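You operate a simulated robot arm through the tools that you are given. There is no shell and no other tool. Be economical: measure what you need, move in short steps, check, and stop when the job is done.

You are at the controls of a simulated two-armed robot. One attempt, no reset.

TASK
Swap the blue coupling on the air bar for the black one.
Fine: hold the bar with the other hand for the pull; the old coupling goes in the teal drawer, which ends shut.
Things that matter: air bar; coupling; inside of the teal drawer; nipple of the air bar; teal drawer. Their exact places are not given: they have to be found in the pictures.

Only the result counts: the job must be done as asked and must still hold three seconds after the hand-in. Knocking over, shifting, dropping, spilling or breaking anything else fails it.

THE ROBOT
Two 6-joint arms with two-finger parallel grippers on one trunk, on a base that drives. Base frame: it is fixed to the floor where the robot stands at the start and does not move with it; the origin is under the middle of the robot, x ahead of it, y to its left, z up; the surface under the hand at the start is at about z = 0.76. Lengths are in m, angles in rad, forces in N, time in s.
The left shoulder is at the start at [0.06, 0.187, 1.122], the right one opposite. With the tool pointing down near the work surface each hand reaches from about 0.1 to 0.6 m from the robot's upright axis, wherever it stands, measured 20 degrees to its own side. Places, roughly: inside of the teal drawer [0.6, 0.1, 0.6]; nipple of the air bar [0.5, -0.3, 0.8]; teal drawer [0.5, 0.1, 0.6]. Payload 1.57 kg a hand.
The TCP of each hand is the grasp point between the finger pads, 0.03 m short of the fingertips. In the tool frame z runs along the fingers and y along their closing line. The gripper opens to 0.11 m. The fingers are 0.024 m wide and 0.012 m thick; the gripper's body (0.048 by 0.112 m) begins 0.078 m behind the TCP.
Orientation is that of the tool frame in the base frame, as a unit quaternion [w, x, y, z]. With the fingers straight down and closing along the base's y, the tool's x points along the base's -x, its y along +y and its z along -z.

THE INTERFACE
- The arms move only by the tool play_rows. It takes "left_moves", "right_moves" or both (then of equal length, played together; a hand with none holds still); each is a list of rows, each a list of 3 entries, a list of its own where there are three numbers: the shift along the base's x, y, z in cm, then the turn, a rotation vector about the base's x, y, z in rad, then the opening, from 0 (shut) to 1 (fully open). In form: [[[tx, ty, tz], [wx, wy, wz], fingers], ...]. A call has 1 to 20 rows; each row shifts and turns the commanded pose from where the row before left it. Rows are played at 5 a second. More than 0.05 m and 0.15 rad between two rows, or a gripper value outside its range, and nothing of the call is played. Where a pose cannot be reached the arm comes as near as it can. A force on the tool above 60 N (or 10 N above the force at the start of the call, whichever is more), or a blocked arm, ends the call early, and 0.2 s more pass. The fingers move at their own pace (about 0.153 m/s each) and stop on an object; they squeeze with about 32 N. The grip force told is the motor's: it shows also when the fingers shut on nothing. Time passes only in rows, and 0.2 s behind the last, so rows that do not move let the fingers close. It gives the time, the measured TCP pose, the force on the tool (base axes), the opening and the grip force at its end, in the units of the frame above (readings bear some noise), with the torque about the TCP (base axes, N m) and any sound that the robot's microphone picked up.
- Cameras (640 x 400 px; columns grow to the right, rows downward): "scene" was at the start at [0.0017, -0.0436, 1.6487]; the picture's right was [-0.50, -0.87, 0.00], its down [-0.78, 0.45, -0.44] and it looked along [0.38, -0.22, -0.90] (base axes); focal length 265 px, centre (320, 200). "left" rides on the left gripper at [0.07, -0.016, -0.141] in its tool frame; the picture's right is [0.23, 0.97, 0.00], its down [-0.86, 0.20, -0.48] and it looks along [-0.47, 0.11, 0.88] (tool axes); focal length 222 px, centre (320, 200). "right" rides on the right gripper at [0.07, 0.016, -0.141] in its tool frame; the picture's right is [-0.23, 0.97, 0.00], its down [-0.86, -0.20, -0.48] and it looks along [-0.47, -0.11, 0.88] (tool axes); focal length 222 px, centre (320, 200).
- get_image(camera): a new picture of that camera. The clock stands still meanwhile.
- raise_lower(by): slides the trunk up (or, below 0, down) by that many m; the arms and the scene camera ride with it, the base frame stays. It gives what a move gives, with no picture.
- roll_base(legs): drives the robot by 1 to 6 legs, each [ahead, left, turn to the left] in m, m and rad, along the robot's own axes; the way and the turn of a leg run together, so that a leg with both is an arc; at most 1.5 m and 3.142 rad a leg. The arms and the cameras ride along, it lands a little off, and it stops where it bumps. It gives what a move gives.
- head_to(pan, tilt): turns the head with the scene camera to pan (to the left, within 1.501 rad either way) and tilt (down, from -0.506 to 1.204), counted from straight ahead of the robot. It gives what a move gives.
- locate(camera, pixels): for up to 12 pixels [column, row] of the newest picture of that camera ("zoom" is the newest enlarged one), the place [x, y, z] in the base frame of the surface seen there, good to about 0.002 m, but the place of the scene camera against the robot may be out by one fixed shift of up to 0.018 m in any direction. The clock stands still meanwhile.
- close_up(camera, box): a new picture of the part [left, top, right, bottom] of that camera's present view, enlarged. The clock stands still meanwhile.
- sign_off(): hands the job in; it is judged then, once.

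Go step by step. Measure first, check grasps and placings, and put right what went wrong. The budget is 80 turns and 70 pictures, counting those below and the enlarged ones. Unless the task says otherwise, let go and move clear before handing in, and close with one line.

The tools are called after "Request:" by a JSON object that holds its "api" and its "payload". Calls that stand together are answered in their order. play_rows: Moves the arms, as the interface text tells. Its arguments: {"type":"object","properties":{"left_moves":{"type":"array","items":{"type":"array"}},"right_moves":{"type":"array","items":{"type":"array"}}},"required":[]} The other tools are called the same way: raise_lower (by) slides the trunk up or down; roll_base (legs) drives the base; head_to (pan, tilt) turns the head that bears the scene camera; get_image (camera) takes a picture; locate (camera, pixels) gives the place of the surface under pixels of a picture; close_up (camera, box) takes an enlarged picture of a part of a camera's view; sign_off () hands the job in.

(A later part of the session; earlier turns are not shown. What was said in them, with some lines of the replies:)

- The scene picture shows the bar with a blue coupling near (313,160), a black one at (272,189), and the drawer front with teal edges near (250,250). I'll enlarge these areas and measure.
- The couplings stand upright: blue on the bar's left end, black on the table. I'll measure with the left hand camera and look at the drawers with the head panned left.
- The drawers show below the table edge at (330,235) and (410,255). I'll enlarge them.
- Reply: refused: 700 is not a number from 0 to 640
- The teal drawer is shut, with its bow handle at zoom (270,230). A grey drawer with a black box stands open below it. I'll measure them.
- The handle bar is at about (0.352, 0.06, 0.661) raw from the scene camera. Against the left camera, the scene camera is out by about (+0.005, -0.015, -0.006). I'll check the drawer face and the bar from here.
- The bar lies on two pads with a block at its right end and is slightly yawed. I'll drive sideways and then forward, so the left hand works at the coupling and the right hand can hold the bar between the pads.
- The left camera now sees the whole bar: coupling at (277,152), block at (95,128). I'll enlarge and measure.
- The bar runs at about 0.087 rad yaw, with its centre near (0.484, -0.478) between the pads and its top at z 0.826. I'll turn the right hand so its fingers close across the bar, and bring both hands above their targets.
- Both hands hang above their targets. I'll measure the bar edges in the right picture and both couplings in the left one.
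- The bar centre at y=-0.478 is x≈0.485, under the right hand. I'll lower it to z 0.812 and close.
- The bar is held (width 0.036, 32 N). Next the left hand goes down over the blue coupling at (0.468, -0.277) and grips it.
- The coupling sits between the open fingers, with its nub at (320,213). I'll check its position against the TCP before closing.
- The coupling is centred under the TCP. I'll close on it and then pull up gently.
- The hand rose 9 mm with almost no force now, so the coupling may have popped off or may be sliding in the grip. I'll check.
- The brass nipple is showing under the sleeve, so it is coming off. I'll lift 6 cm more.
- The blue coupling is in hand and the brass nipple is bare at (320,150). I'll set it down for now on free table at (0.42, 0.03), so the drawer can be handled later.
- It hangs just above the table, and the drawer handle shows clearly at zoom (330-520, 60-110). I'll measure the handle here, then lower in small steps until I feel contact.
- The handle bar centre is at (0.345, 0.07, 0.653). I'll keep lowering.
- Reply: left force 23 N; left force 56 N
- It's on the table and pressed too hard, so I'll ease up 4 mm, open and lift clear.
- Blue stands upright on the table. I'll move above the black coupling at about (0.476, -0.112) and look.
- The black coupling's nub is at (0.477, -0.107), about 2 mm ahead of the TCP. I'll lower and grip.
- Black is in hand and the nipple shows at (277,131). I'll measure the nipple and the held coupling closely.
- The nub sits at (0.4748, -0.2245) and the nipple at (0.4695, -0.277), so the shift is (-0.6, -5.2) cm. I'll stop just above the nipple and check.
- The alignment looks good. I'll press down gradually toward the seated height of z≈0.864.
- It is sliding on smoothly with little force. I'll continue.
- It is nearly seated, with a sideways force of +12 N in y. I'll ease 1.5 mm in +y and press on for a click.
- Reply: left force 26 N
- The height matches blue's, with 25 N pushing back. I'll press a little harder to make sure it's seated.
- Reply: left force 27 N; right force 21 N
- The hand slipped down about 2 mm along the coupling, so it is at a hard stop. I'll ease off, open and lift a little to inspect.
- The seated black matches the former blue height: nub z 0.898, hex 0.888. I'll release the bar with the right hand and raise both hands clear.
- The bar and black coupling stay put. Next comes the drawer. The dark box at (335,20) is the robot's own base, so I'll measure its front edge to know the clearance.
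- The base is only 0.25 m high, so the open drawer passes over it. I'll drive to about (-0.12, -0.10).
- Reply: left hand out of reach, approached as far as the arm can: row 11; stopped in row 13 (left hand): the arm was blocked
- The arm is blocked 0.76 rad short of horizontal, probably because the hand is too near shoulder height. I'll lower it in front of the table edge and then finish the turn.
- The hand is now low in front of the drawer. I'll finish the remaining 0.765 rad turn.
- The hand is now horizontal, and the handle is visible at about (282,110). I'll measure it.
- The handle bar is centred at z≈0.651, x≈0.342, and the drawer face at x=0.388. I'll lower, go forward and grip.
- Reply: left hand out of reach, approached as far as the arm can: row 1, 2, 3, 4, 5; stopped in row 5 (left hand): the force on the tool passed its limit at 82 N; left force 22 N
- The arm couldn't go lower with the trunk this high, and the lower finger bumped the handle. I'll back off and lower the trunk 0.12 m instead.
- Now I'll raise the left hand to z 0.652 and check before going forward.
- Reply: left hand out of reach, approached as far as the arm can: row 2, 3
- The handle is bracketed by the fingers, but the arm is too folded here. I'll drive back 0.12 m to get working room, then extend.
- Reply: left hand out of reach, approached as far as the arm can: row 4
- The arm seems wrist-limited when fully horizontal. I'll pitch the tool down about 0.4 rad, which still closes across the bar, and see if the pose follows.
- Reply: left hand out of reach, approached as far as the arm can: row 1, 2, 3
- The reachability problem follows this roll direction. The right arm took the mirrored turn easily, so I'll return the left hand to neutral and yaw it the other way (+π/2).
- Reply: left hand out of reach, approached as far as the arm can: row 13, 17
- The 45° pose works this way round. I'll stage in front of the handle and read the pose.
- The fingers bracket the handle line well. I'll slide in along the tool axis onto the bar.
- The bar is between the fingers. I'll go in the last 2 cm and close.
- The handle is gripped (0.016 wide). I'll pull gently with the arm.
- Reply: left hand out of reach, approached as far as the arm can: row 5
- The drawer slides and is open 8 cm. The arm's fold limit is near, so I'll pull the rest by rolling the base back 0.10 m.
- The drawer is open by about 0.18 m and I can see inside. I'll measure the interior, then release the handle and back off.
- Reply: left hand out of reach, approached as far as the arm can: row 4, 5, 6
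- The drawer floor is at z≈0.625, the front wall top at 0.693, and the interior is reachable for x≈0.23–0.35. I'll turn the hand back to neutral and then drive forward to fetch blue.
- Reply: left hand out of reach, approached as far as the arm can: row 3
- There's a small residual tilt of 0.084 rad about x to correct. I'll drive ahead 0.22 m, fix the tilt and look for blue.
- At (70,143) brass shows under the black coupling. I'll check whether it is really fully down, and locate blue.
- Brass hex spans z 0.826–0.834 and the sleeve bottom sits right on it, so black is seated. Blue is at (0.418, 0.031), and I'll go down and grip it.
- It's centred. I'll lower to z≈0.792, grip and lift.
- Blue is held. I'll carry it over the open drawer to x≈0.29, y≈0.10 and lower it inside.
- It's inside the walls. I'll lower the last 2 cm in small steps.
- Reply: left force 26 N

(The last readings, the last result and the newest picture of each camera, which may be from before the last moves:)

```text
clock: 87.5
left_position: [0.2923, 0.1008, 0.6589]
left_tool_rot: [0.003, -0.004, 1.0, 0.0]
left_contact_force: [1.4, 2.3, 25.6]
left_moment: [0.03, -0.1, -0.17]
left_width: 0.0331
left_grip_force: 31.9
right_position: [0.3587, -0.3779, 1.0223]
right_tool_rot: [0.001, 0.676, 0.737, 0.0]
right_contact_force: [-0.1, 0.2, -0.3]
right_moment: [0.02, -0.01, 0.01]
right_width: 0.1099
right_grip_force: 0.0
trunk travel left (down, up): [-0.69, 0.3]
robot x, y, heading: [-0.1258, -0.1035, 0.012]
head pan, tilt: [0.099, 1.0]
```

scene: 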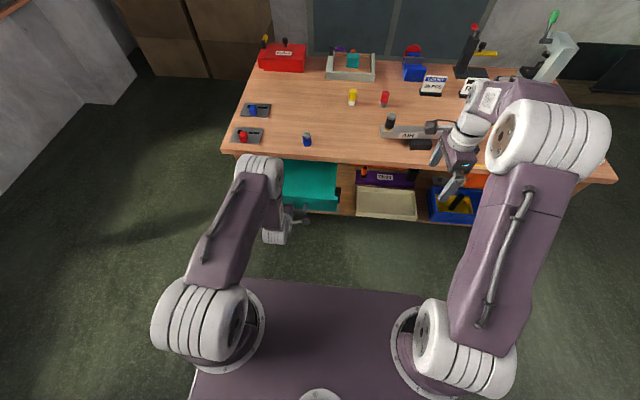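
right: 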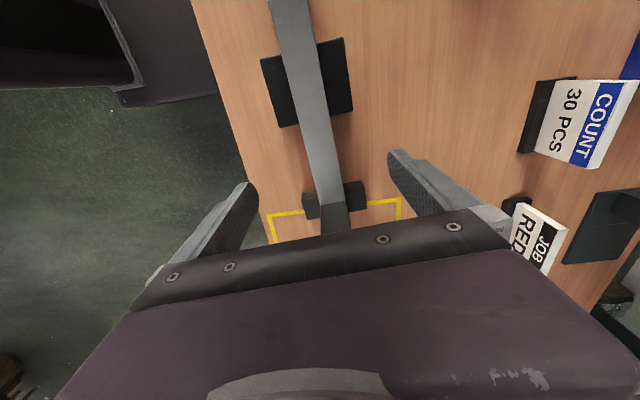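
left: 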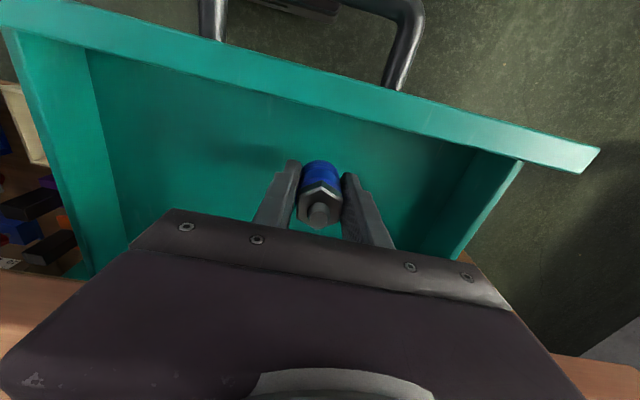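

It touches the floor. I'll ease off, open and lift straight up.

Request:
{"api": "play_rows", "payload": {"left_moves": [[[0, 0, 0.15], [0, 0, 0], 0], [[0, 0, 0], [0, 0, 0], 0.35], [[0, 0, 0], [0, 0, 0], 0.55], [[0, 0, 0], [0, 0, 0], 0.6], [[0, 0, 2], [0, 0, 0], 0.6], [[0, 0, 4], [0, 0, 0], 0.6], [[0, 0, 4], [0, 0, 0], 0.6], [[0, 0, 4], [0, 0, 0], 0.6], [[0, 0, 4], [0, 0, 0], 0.6], [[0, 0, 2], [0, 0, 0], 0.6], [[0, 0, 0], [0, 0, 0], 0.6]]}}

Request:
{"api": "get_image", "payload": {"camera": "left"}}

```text
clock: 89.9
left_position: [0.2923, 0.0998, 0.86]
left_tool_rot: [0.001, -0.004, 1.0, 0.0]
left_contact_force: [0.0, 0.3, -0.5]
left_moment: [0.02, 0.0, 0.01]
left_width: 0.0659
left_grip_force: 0.1
right_position: [0.3614, -0.3761, 1.0194]
right_tool_rot: [0.0, 0.675, 0.738, 0.0]
right_contact_force: [1.1, 0.1, 1.0]
right_moment: [-0.03, -0.02, 0.07]
right_width: 0.1099
right_grip_force: 0.1
trunk travel left (down, up): [-0.69, 0.3]
robot x, y, heading: [-0.1233, -0.1088, 0.009]
head pan, tilt: [0.099, 1.0]
```

```text
25 pictures are left
```

left: 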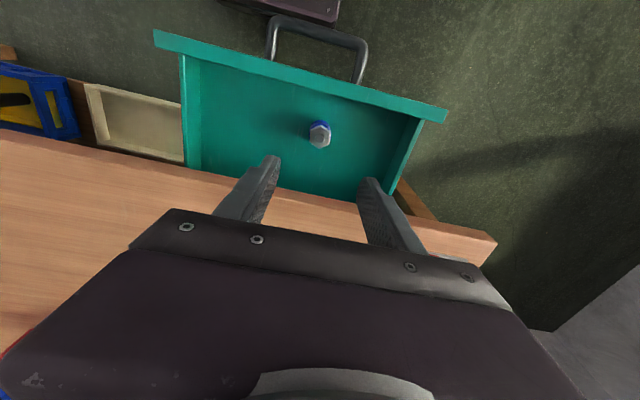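

Blue stands in the drawer at (319,134). Next I'll close the drawer: back off 0.1 m and bring the closed fingers down in front of the handle.

Request:
{"api": "roll_base", "payload": {"legs": [[-0.1, 0.0, 0.0]]}}

Request:
{"api": "play_rows", "payload": {"left_moves": [[[-2, -1, 0], [0, 0, 0], 0.3], [[-2.5, -1, 0], [0, 0, 0], 0], [[-2.5, -1, 0], [0, 0, 0], 0], [[0, 0, 0], [0, 0, 0], 0]]}}

Request:
{"api": "get_image", "payload": {"camera": "left"}}

```text
clock: 91.1
left_position: [0.1905, 0.0977, 0.8595]
left_tool_rot: [0.001, -0.004, 1.0, 0.0]
left_contact_force: [0.4, 0.1, 0.4]
left_moment: [0.0, -0.05, -0.02]
left_width: 0.0657
left_grip_force: 0.1
right_position: [0.2592, -0.3773, 1.0201]
right_tool_rot: [0.0, 0.674, 0.739, 0.0]
right_contact_force: [0.3, -0.4, -0.6]
right_moment: [0.0, -0.03, -0.05]
right_width: 0.1101
right_grip_force: 0.1
trunk travel left (down, up): [-0.69, 0.3]
robot x, y, heading: [-0.2304, -0.1066, 0.013]
head pan, tilt: [0.099, 1.0]
```

```text
clock: 92.1
left_position: [0.119, 0.0691, 0.8584]
left_tool_rot: [0.001, -0.004, 1.0, 0.0]
left_contact_force: [0.4, 0.3, -0.1]
left_moment: [-0.03, 0.04, 0.02]
left_width: 0.0
left_grip_force: 21.5
right_position: [0.2584, -0.3752, 1.0204]
right_tool_rot: [-0.001, 0.675, 0.738, 0.0]
right_contact_force: [-0.1, 0.4, -0.4]
right_moment: [-0.02, 0.01, -0.03]
right_width: 0.1099
right_grip_force: 0.1
trunk travel left (down, up): [-0.69, 0.3]
robot x, y, heading: [-0.2301, -0.1038, 0.01]
head pan, tilt: [0.099, 1.0]
```

```text
24 pictures are left
```

left: 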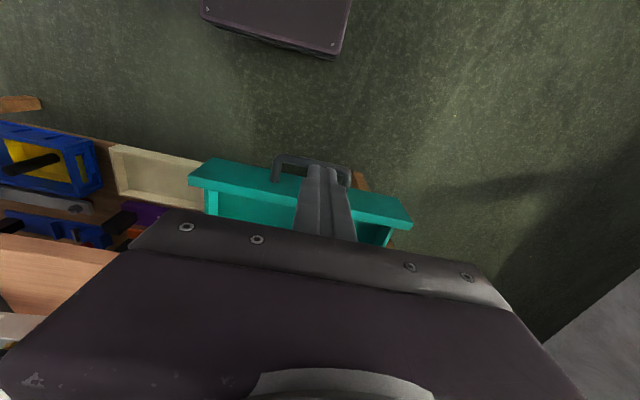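

Request:
{"api": "locate", "payload": {"camera": "left", "pixels": [[295, 157], [300, 158], [345, 167], [280, 157], [240, 175], [230, 190]]}}

```text
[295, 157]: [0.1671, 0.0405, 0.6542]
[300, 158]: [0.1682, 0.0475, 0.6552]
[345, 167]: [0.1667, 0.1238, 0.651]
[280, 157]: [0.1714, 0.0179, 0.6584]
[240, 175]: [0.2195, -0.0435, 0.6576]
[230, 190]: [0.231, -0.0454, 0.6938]
```

The handle front is at x≈0.163 and the fingers are at 0.119, so they're clear. I'll lower and begin pushing slowly.

Request:
{"api": "play_rows", "payload": {"left_moves": [[[0, 0, -4], [0, 0, 0], 0], [[0, 0, -4], [0, 0, 0], 0], [[0, 0, -4], [0, 0, 0], 0], [[0, 0, -4], [0, 0, 0], 0], [[0, 0, -4], [0, 0, 0], 0], [[0, 0, 0], [0, 0, 0], 0], [[1, 0, 0], [0, 0, 0], 0], [[1, 0, 0], [0, 0, 0], 0], [[1, 0, 0], [0, 0, 0], 0], [[1, 0, 0], [0, 0, 0], 0], [[1, 0, 0], [0, 0, 0], 0], [[1, 0, 0], [0, 0, 0], 0], [[1, 0, 0], [0, 0, 0], 0], [[1, 0, 0], [0, 0, 0], 0]]}}

Request:
{"api": "get_image", "payload": {"camera": "left"}}

```text
clock: 95.1
left_position: [0.1998, 0.0681, 0.6591]
left_tool_rot: [0.001, -0.005, 1.0, 0.0]
left_contact_force: [-1.2, -0.1, 0.5]
left_moment: [0.0, 0.02, -0.02]
left_width: 0.0
left_grip_force: 22.1
right_position: [0.2603, -0.3765, 1.0196]
right_tool_rot: [0.001, 0.674, 0.739, -0.001]
right_contact_force: [0.5, -0.4, -0.6]
right_moment: [-0.02, -0.01, 0.0]
right_width: 0.1099
right_grip_force: 0.1
trunk travel left (down, up): [-0.69, 0.3]
robot x, y, heading: [-0.2296, -0.1097, 0.013]
head pan, tilt: [0.099, 1.0]
```

```text
23 pictures are left
```

left: 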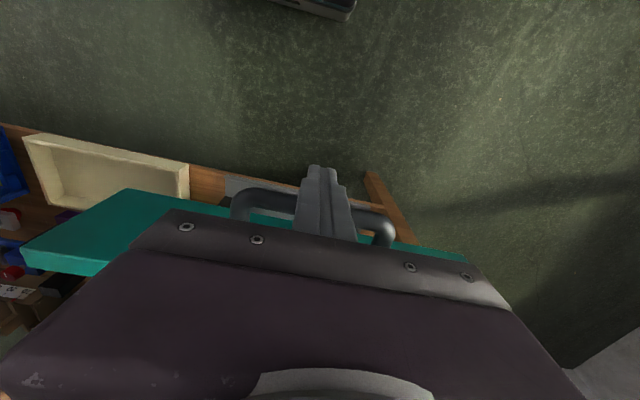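

The drawer is moving in. I'll continue to x≈0.315.

Request:
{"api": "play_rows", "payload": {"left_moves": [[[1, 0, 0], [0, 0, 0], 0], [[1, 0, 0], [0, 0, 0], 0], [[1, 0, 0], [0, 0, 0], 0], [[1, 0, 0], [0, 0, 0], 0], [[1, 0, 0], [0, 0, 0], 0], [[1, 0, 0], [0, 0, 0], 0], [[1, 0, 0], [0, 0, 0], 0], [[1, 0, 0], [0, 0, 0], 0], [[1, 0, 0], [0, 0, 0], 0], [[1, 0, 0], [0, 0, 0], 0], [[1, 0, 0], [0, 0, 0], 0], [[0.5, 0, 0], [0, 0, 0], 0], [[0, 0, 0], [0, 0, 0], 0]]}}

```text
clock: 97.9
left_position: [0.306, 0.0699, 0.6643]
left_tool_rot: [0.003, -0.005, 1.0, 0.001]
left_contact_force: [-1.1, 0.5, 0.3]
left_moment: [-0.05, 0.0, 0.0]
left_width: 0.0
left_grip_force: 21.6
left hand out of reach, approached as far as the arm can: row 11
right_position: [0.26, -0.3766, 1.0206]
right_tool_rot: [0.0, 0.674, 0.739, 0.0]
right_contact_force: [0.0, -0.3, -0.2]
right_moment: [-0.01, 0.02, -0.02]
right_width: 0.1103
right_grip_force: 0.1
trunk travel left (down, up): [-0.69, 0.3]
robot x, y, heading: [-0.2311, -0.1049, 0.011]
head pan, tilt: [0.099, 1.0]
```

The arm is at its reach limit with about 1.5 cm left to push. I'll retreat the hand, drive ahead 6 cm, and finish with the arm.

Request:
{"api": "play_rows", "payload": {"left_moves": [[[-3, 0, 0], [0, 0, 0], 0], [[-4, 0, 0], [0, 0, 0], 0], [[0, 0, -0.3], [0, 0, 0], 0]]}}

Request:
{"api": "roll_base", "payload": {"legs": [[0.06, 0.0, 0.0]]}}

Request:
{"api": "play_rows", "payload": {"left_moves": [[[0.5, 0, 0], [0, 0, 0], 0], [[0.5, 0, 0], [0, 0, 0], 0], [[0.5, 0, 0], [0, 0, 0], 0], [[0, 0, 0], [0, 0, 0], 0]]}}

```text
clock: 98.7
left_position: [0.2839, 0.0685, 0.6312]
left_tool_rot: [0.001, -0.004, 1.0, 0.0]
left_contact_force: [1.0, -0.4, -0.2]
left_moment: [0.01, -0.02, 0.0]
left_width: 0.0003
left_grip_force: 21.3
left hand out of reach, approached as far as the arm can: row 1, 2
right_position: [0.2591, -0.3774, 1.0198]
right_tool_rot: [0.0, 0.675, 0.738, 0.0]
right_contact_force: [0.5, 0.3, -0.1]
right_moment: [-0.01, 0.02, -0.05]
right_width: 0.1099
right_grip_force: 0.0
trunk travel left (down, up): [-0.69, 0.3]
robot x, y, heading: [-0.2289, -0.1111, 0.01]
head pan, tilt: [0.099, 1.0]
```

```text
clock: 99.7
left_position: [0.3079, 0.0687, 0.6245]
left_tool_rot: [-0.022, -0.002, 1.0, 0.0]
left_contact_force: [-17.9, -2.0, 5.8]
left_moment: [0.15, -2.48, -0.41]
left_width: 0.0
left_grip_force: 21.7
right_position: [0.3006, -0.3748, 1.0221]
right_tool_rot: [0.001, 0.673, 0.74, 0.001]
right_contact_force: [-0.2, 0.2, 0.0]
right_moment: [0.0, -0.01, 0.02]
right_width: 0.1101
right_grip_force: 0.2
trunk travel left (down, up): [-0.69, 0.3]
robot x, y, heading: [-0.186, -0.1031, 0.017]
head pan, tilt: [0.099, 1.0]
stopped in leg 1: the force on the tool passed its limit at 183 N (the readings are from after the stop); the commanded pose is now the measured one
```

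```text
clock: 100.7
left_position: [0.3066, 0.0685, 0.6269]
left_tool_rot: [-0.029, -0.001, 1.0, 0.0]
left_contact_force: [-43.3, -6.0, -24.8]
left_moment: [1.06, -3.8, -0.96]
left_width: 0.0
left_grip_force: 21.5
left hand out of reach, approached as far as the arm can: row 1, 2, 3
right_position: [0.2998, -0.375, 1.021]
right_tool_rot: [0.0, 0.673, 0.74, 0.001]
right_contact_force: [-0.4, -0.2, -0.9]
right_moment: [0.02, -0.02, 0.02]
right_width: 0.1101
right_grip_force: 0.1
trunk travel left (down, up): [-0.69, 0.3]
robot x, y, heading: [-0.1874, -0.1083, 0.016]
head pan, tilt: [0.099, 1.0]
```

A hard contact stopped the drive, with the force acting about 9 cm above the TCP at the table edge or body. I'll back the base off a little and look.

Request:
{"api": "roll_base", "payload": {"legs": [[-0.05, 0.0, 0.0]]}}

Request:
{"api": "get_image", "payload": {"camera": "left"}}

Request:
{"api": "get_image", "payload": {"camera": "scene"}}

```text
clock: 101.6
left_position: [0.268, 0.068, 0.629]
left_tool_rot: [-0.022, -0.003, 1.0, 0.0]
left_contact_force: [0.0, 0.2, 0.6]
left_moment: [-0.02, 0.0, 0.02]
left_width: 0.0
left_grip_force: 21.5
right_position: [0.2551, -0.3735, 1.0205]
right_tool_rot: [-0.002, 0.673, 0.74, -0.001]
right_contact_force: [-0.6, -0.1, -0.1]
right_moment: [-0.02, 0.01, -0.02]
right_width: 0.1098
right_grip_force: 0.1
trunk travel left (down, up): [-0.69, 0.3]
robot x, y, heading: [-0.2355, -0.1037, 0.017]
head pan, tilt: [0.099, 1.0]
```

```text
22 pictures are left
```

left: 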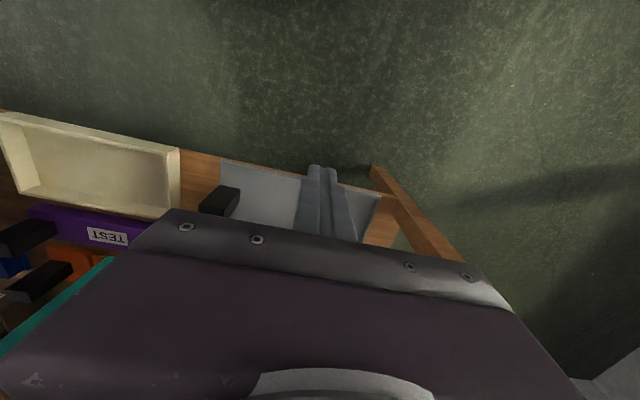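

```text
21 pictures are left
```

scene: 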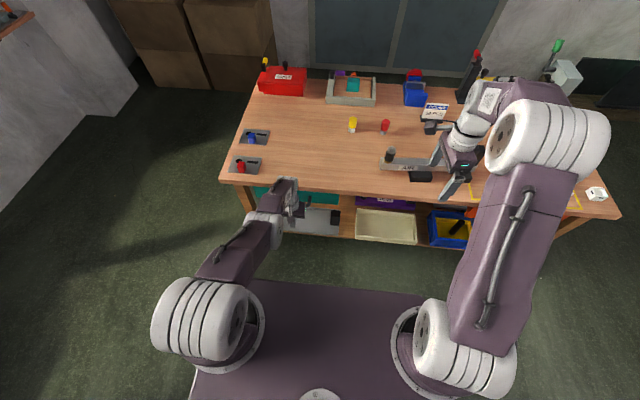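

The flange above the body hits the table edge in this pose. I'll go back to the 45° yawed grip that worked at the closed position, re-grip the handle and push with it.

Request:
{"api": "play_rows", "payload": {"left_moves": [[[-1.2, 0, 3.6], [0, -0.044, 0], 0], [[-1.2, 0, 3.6], [0, 0, 0], 0], [[-1.2, 0, 4], [0, 0, 0], 0], [[-1.2, 0, 4], [0, 0, 0], 0.3], [[-1.2, 0, 4], [0, 0, 0], 0.3], [[0, 0, 4], [0, 0, 0], 0.3], [[0, 0, 0], [0, 0, 0.1428], 0.3], [[0, 0, 0], [0, 0, 0.1428], 0.3], [[0, 0, 0], [0, 0, 0.1428], 0.3], [[0, 0, 0], [0, 0, 0.1428], 0.3], [[0, 0, 0], [0, 0, 0.1428], 0.3], [[0, 0, 0], [0, 0, 0.1428], 0.3], [[0, 0, 0], [0, 0, 0.1428], 0.3], [[0, 0, 0], [0, 0, 0.1428], 0.3], [[0, 0, 0], [0, 0, 0.1428], 0.3], [[0, 0, 0], [0, 0, 0.1428], 0.3], [[0, 0, 0], [0, 0, 0.1428], 0.3], [[0, 0, 0], [0, 0, 0], 0.3]]}}

Request:
{"api": "raise_lower", "payload": {"by": -0.06}}

Request:
{"api": "play_rows", "payload": {"left_moves": [[[0.5, 0, -1], [0, -0.131, 0], 0.3], [[0.5, 0, -1], [0, -0.131, 0], 0.3], [[0.5, 0, -1], [0, -0.131, 0], 0.3], [[0.5, 0, -1], [0, -0.131, 0], 0.3], [[0.5, 0, -1], [0, -0.131, 0], 0.3], [[0.5, 0, -1], [0, -0.131, 0], 0.3], [[0, 0, 0], [0, 0, 0], 0.3]]}}

Request:
{"api": "get_image", "payload": {"camera": "left"}}

```text
clock: 105.4
left_position: [0.3468, 0.0632, 0.803]
left_tool_rot: [0.001, 0.709, -0.705, -0.001]
left_contact_force: [0.3, 0.6, 0.0]
left_moment: [-0.01, 0.01, -0.03]
left_width: 0.0329
left_grip_force: 0.1
left hand out of reach, approached as far as the arm can: row 1, 2, 3, 4, 5, 6
right_position: [0.2547, -0.3758, 1.0191]
right_tool_rot: [-0.001, 0.673, 0.739, 0.0]
right_contact_force: [-0.7, -0.6, -0.2]
right_moment: [-0.01, -0.01, 0.02]
right_width: 0.1099
right_grip_force: 0.0
trunk travel left (down, up): [-0.69, 0.3]
robot x, y, heading: [-0.2367, -0.1058, 0.016]
head pan, tilt: [0.099, 1.0]
```

```text
clock: 106.0
left_position: [0.3507, 0.0633, 0.7875]
left_tool_rot: [-0.007, 0.709, -0.705, 0.006]
left_contact_force: [-12.9, -3.3, 24.7]
left_moment: [-0.09, 0.14, 0.08]
left_width: 0.0232
left_grip_force: 0.0
right_position: [0.252, -0.3749, 0.9955]
right_tool_rot: [0.0, 0.672, 0.741, 0.0]
right_contact_force: [0.0, 0.0, -0.3]
right_moment: [0.0, 0.06, -0.01]
right_width: 0.1103
right_grip_force: 0.0
trunk travel left (down, up): [-0.665, 0.325]
robot x, y, heading: [-0.2368, -0.1083, 0.019]
head pan, tilt: [0.099, 1.0]
stopped: the force on the tool passed its limit at 75 N (the readings are from after the stop); the commanded pose is now the measured one
```

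```text
clock: 106.3
left_position: [0.3634, 0.0653, 0.7895]
left_tool_rot: [-0.025, 0.709, -0.704, 0.024]
left_contact_force: [-13.4, -2.9, 32.6]
left_moment: [-0.07, 0.02, 0.03]
left_width: 0.0241
left_grip_force: 0.0
left hand out of reach, approached as far as the arm can: row 1
right_position: [0.2534, -0.3751, 0.9952]
right_tool_rot: [0.0, 0.673, 0.74, 0.0]
right_contact_force: [1.2, 0.4, 0.0]
right_moment: [-0.03, 0.08, 0.01]
right_width: 0.1101
right_grip_force: 0.1
trunk travel left (down, up): [-0.665, 0.325]
robot x, y, heading: [-0.2352, -0.109, 0.016]
head pan, tilt: [0.099, 1.0]
stopped in row 1 (left hand): the force on the tool passed its limit at 86 N (the readings are from after the stop); the commanded pose is now the measured one
```

```text
20 pictures are left
```

left: 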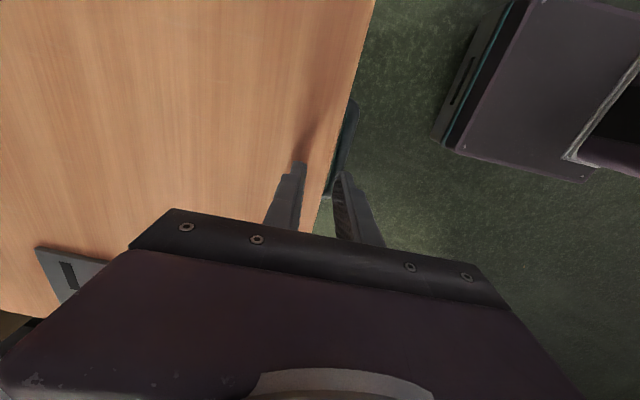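

The solver let the hand drift forward, and one finger touched the table edge. I'll lift it off, then retreat in -x.

Request:
{"api": "play_rows", "payload": {"left_moves": [[[0, 0, 2], [0, 0, 0], 0.3], [[0, 0, 3], [0, 0, 0], 0.3], [[-3, 0, 0], [0, 0, 0], 0.3], [[-3, 0, 0], [0, 0, 0], 0.3], [[-3, 0, 0], [0, 0, 0], 0.3], [[-3, 0, 0], [0, 0, 0], 0.3], [[0, 0, 0], [0, 0, 0], 0.3]]}}

```text
clock: 107.9
left_position: [0.2727, 0.0648, 0.8325]
left_tool_rot: [-0.023, 0.708, -0.705, 0.022]
left_contact_force: [0.3, -0.8, 0.4]
left_moment: [0.01, -0.02, 0.0]
left_width: 0.0332
left_grip_force: 0.1
left hand out of reach, approached as far as the arm can: row 1, 2, 3, 4
right_position: [0.2549, -0.3747, 0.9944]
right_tool_rot: [0.0, 0.673, 0.74, 0.0]
right_contact_force: [-0.4, -0.2, -0.1]
right_moment: [0.02, 0.03, 0.01]
right_width: 0.1102
right_grip_force: 0.1
trunk travel left (down, up): [-0.665, 0.325]
robot x, y, heading: [-0.2329, -0.1057, 0.016]
head pan, tilt: [0.099, 1.0]
```

Request:
{"api": "raise_lower", "payload": {"by": -0.035}}

Request:
{"api": "play_rows", "payload": {"left_moves": [[[-1, 0, 0], [0, -0.131, 0], 0.3], [[-1, 0, 0], [0, -0.131, 0], 0.3], [[0, 0, 0], [0, -0.131, 0], 0.3], [[0, 0, 0], [0, -0.131, 0], 0.3], [[0, 0, 0], [0, -0.131, 0], 0.3], [[0, 0, 0], [0, -0.1, 0], 0.3], [[0, 0, 0], [0, 0, 0], 0.3]]}}

Request:
{"api": "get_image", "payload": {"camera": "left"}}

```text
clock: 108.7
left_position: [0.2725, 0.0644, 0.7965]
left_tool_rot: [-0.023, 0.709, -0.704, 0.02]
left_contact_force: [-0.7, 0.2, -0.2]
left_moment: [0.01, 0.0, -0.04]
left_width: 0.0328
left_grip_force: 0.0
right_position: [0.2555, -0.3738, 0.9597]
right_tool_rot: [0.0, 0.672, 0.74, -0.001]
right_contact_force: [-0.6, -0.3, 0.7]
right_moment: [0.01, 0.01, -0.02]
right_width: 0.11
right_grip_force: 0.1
trunk travel left (down, up): [-0.63, 0.36]
robot x, y, heading: [-0.2348, -0.1057, 0.013]
head pan, tilt: [0.099, 1.0]
```

```text
clock: 110.3
left_position: [0.2571, 0.0626, 0.7966]
left_tool_rot: [-0.232, 0.669, -0.665, 0.237]
left_contact_force: [0.8, -0.2, -1.1]
left_moment: [-0.01, -0.02, 0.0]
left_width: 0.0334
left_grip_force: 0.1
left hand out of reach, approached as far as the arm can: row 2, 3
right_position: [0.2541, -0.3737, 0.9598]
right_tool_rot: [-0.001, 0.672, 0.74, 0.0]
right_contact_force: [-0.3, -0.2, -0.2]
right_moment: [-0.03, -0.03, 0.02]
right_width: 0.1102
right_grip_force: 0.0
trunk travel left (down, up): [-0.63, 0.36]
robot x, y, heading: [-0.2349, -0.1076, 0.017]
head pan, tilt: [0.099, 1.0]
```

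```text
19 pictures are left
```

left: 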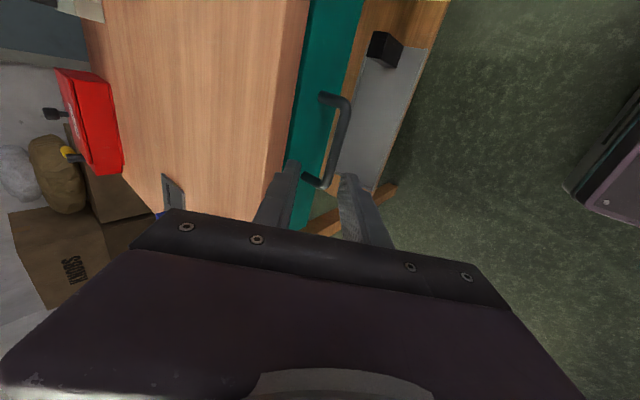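

The handle is in view at (340,130). I'll measure how far the drawer still is from shut.

Request:
{"api": "locate", "payload": {"camera": "left", "pixels": [[340, 130], [346, 120], [336, 140], [340, 100], [325, 180], [320, 60], [310, 140], [300, 60], [285, 60]]}}

```text
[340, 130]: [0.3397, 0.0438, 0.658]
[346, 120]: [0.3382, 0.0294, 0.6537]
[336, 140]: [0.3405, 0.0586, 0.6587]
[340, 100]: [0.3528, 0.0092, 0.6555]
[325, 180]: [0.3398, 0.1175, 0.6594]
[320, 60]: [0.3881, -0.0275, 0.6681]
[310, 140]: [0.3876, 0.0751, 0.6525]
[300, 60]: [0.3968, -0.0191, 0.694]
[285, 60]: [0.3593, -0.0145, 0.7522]
```

The face is at x=0.388, exactly where it was shut at the start, so the drawer is closed. I'll lift the hand clear, drive back and check the whole scene.

Request:
{"api": "play_rows", "payload": {"left_moves": [[[-1, 0, 3], [0, 0, 0], 0.3], [[-1, 0, 3], [0, 0, 0], 0.3], [[0, 0, 3], [0, 0, 0], 0.3], [[0, 0, 0], [0, 0, 0], 0.3]]}}

Request:
{"api": "roll_base", "payload": {"legs": [[-0.15, 0.0, 0.0]]}}

Request:
{"api": "get_image", "payload": {"camera": "scene"}}

Request:
{"api": "close_up", "payload": {"camera": "scene", "box": [220, 90, 460, 240]}}

```text
clock: 111.3
left_position: [0.24, 0.0637, 0.8877]
left_tool_rot: [-0.23, 0.669, -0.667, 0.236]
left_contact_force: [-0.1, -0.1, 0.0]
left_moment: [0.01, -0.06, 0.01]
left_width: 0.0331
left_grip_force: 0.1
right_position: [0.2556, -0.3739, 0.96]
right_tool_rot: [0.0, 0.672, 0.74, -0.001]
right_contact_force: [-0.2, -0.5, -0.1]
right_moment: [-0.04, 0.01, -0.01]
right_width: 0.1101
right_grip_force: 0.1
trunk travel left (down, up): [-0.63, 0.36]
robot x, y, heading: [-0.2336, -0.1076, 0.012]
head pan, tilt: [0.099, 1.0]
```

```text
clock: 112.6
left_position: [0.09, 0.0603, 0.8876]
left_tool_rot: [-0.232, 0.668, -0.666, 0.238]
left_contact_force: [0.5, 0.2, -0.8]
left_moment: [0.02, 0.02, 0.0]
left_width: 0.0331
left_grip_force: 0.1
right_position: [0.1047, -0.3769, 0.9606]
right_tool_rot: [0.0, 0.672, 0.74, 0.0]
right_contact_force: [-0.1, 0.3, 0.1]
right_moment: [0.02, -0.02, -0.01]
right_width: 0.11
right_grip_force: 0.2
trunk travel left (down, up): [-0.63, 0.36]
robot x, y, heading: [-0.3867, -0.1073, 0.008]
head pan, tilt: [0.099, 1.0]
```

```text
18 pictures are left
```

scene: 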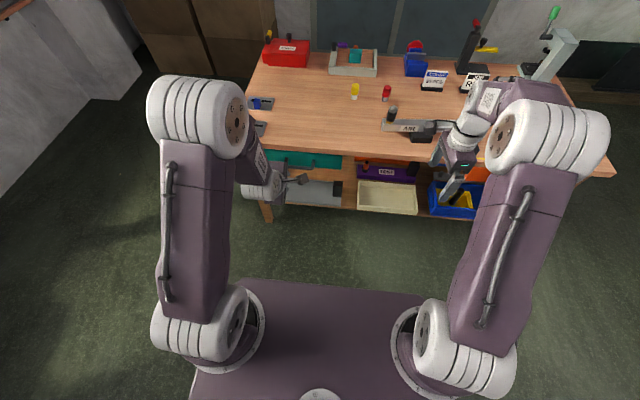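

```text
2.67 times, centred on (340, 165) of scene
```

zoom: 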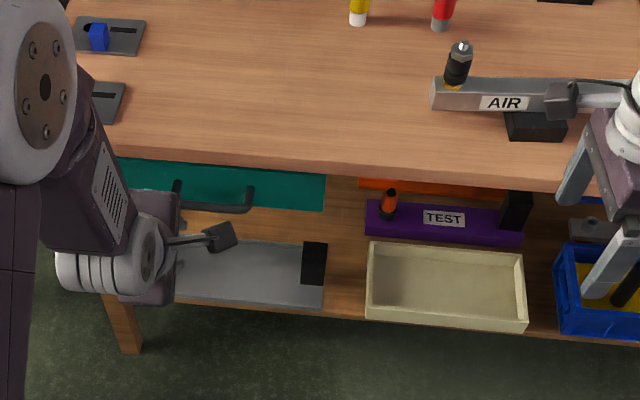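

The drawer is shut and the table is undisturbed. I'll take one last close look at the black coupling.

Request:
{"api": "close_up", "payload": {"camera": "scene", "box": [360, 90, 440, 140]}}

Request:
{"api": "locate", "payload": {"camera": "zoom", "pixels": [[255, 140], [250, 200], [250, 235], [190, 270], [350, 270], [500, 240]]}}

```text
8.00 times, centred on (400, 115) of scene
```

zoom: 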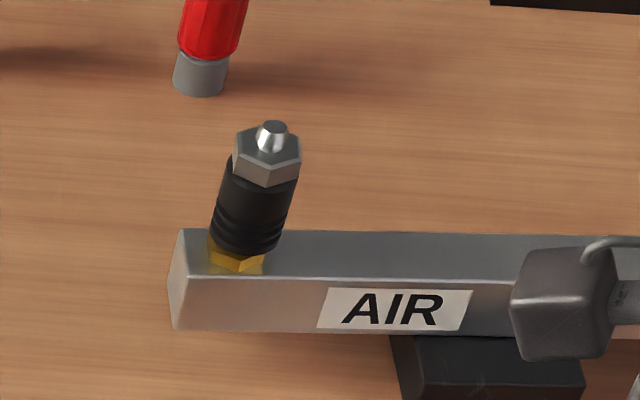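

```text
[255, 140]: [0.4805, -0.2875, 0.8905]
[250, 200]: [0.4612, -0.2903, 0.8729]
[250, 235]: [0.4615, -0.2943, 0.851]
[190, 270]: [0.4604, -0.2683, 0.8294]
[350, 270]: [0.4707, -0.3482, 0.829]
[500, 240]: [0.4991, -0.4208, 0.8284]
```

The black coupling sits upright and fully down on the brass hex, as the blue one did. The drawer is shut and both hands are clear, so I'm handing in.

Request:
{"api": "sign_off", "payload": {}}

```text
The job is handed in.
```

The black coupling is on the air bar, pulled and fitted with the right hand holding the bar. The blue one is in the teal drawer, which is shut. While closing the drawer I hit the table edge hard twice, but the last pictures show nothing else moved.
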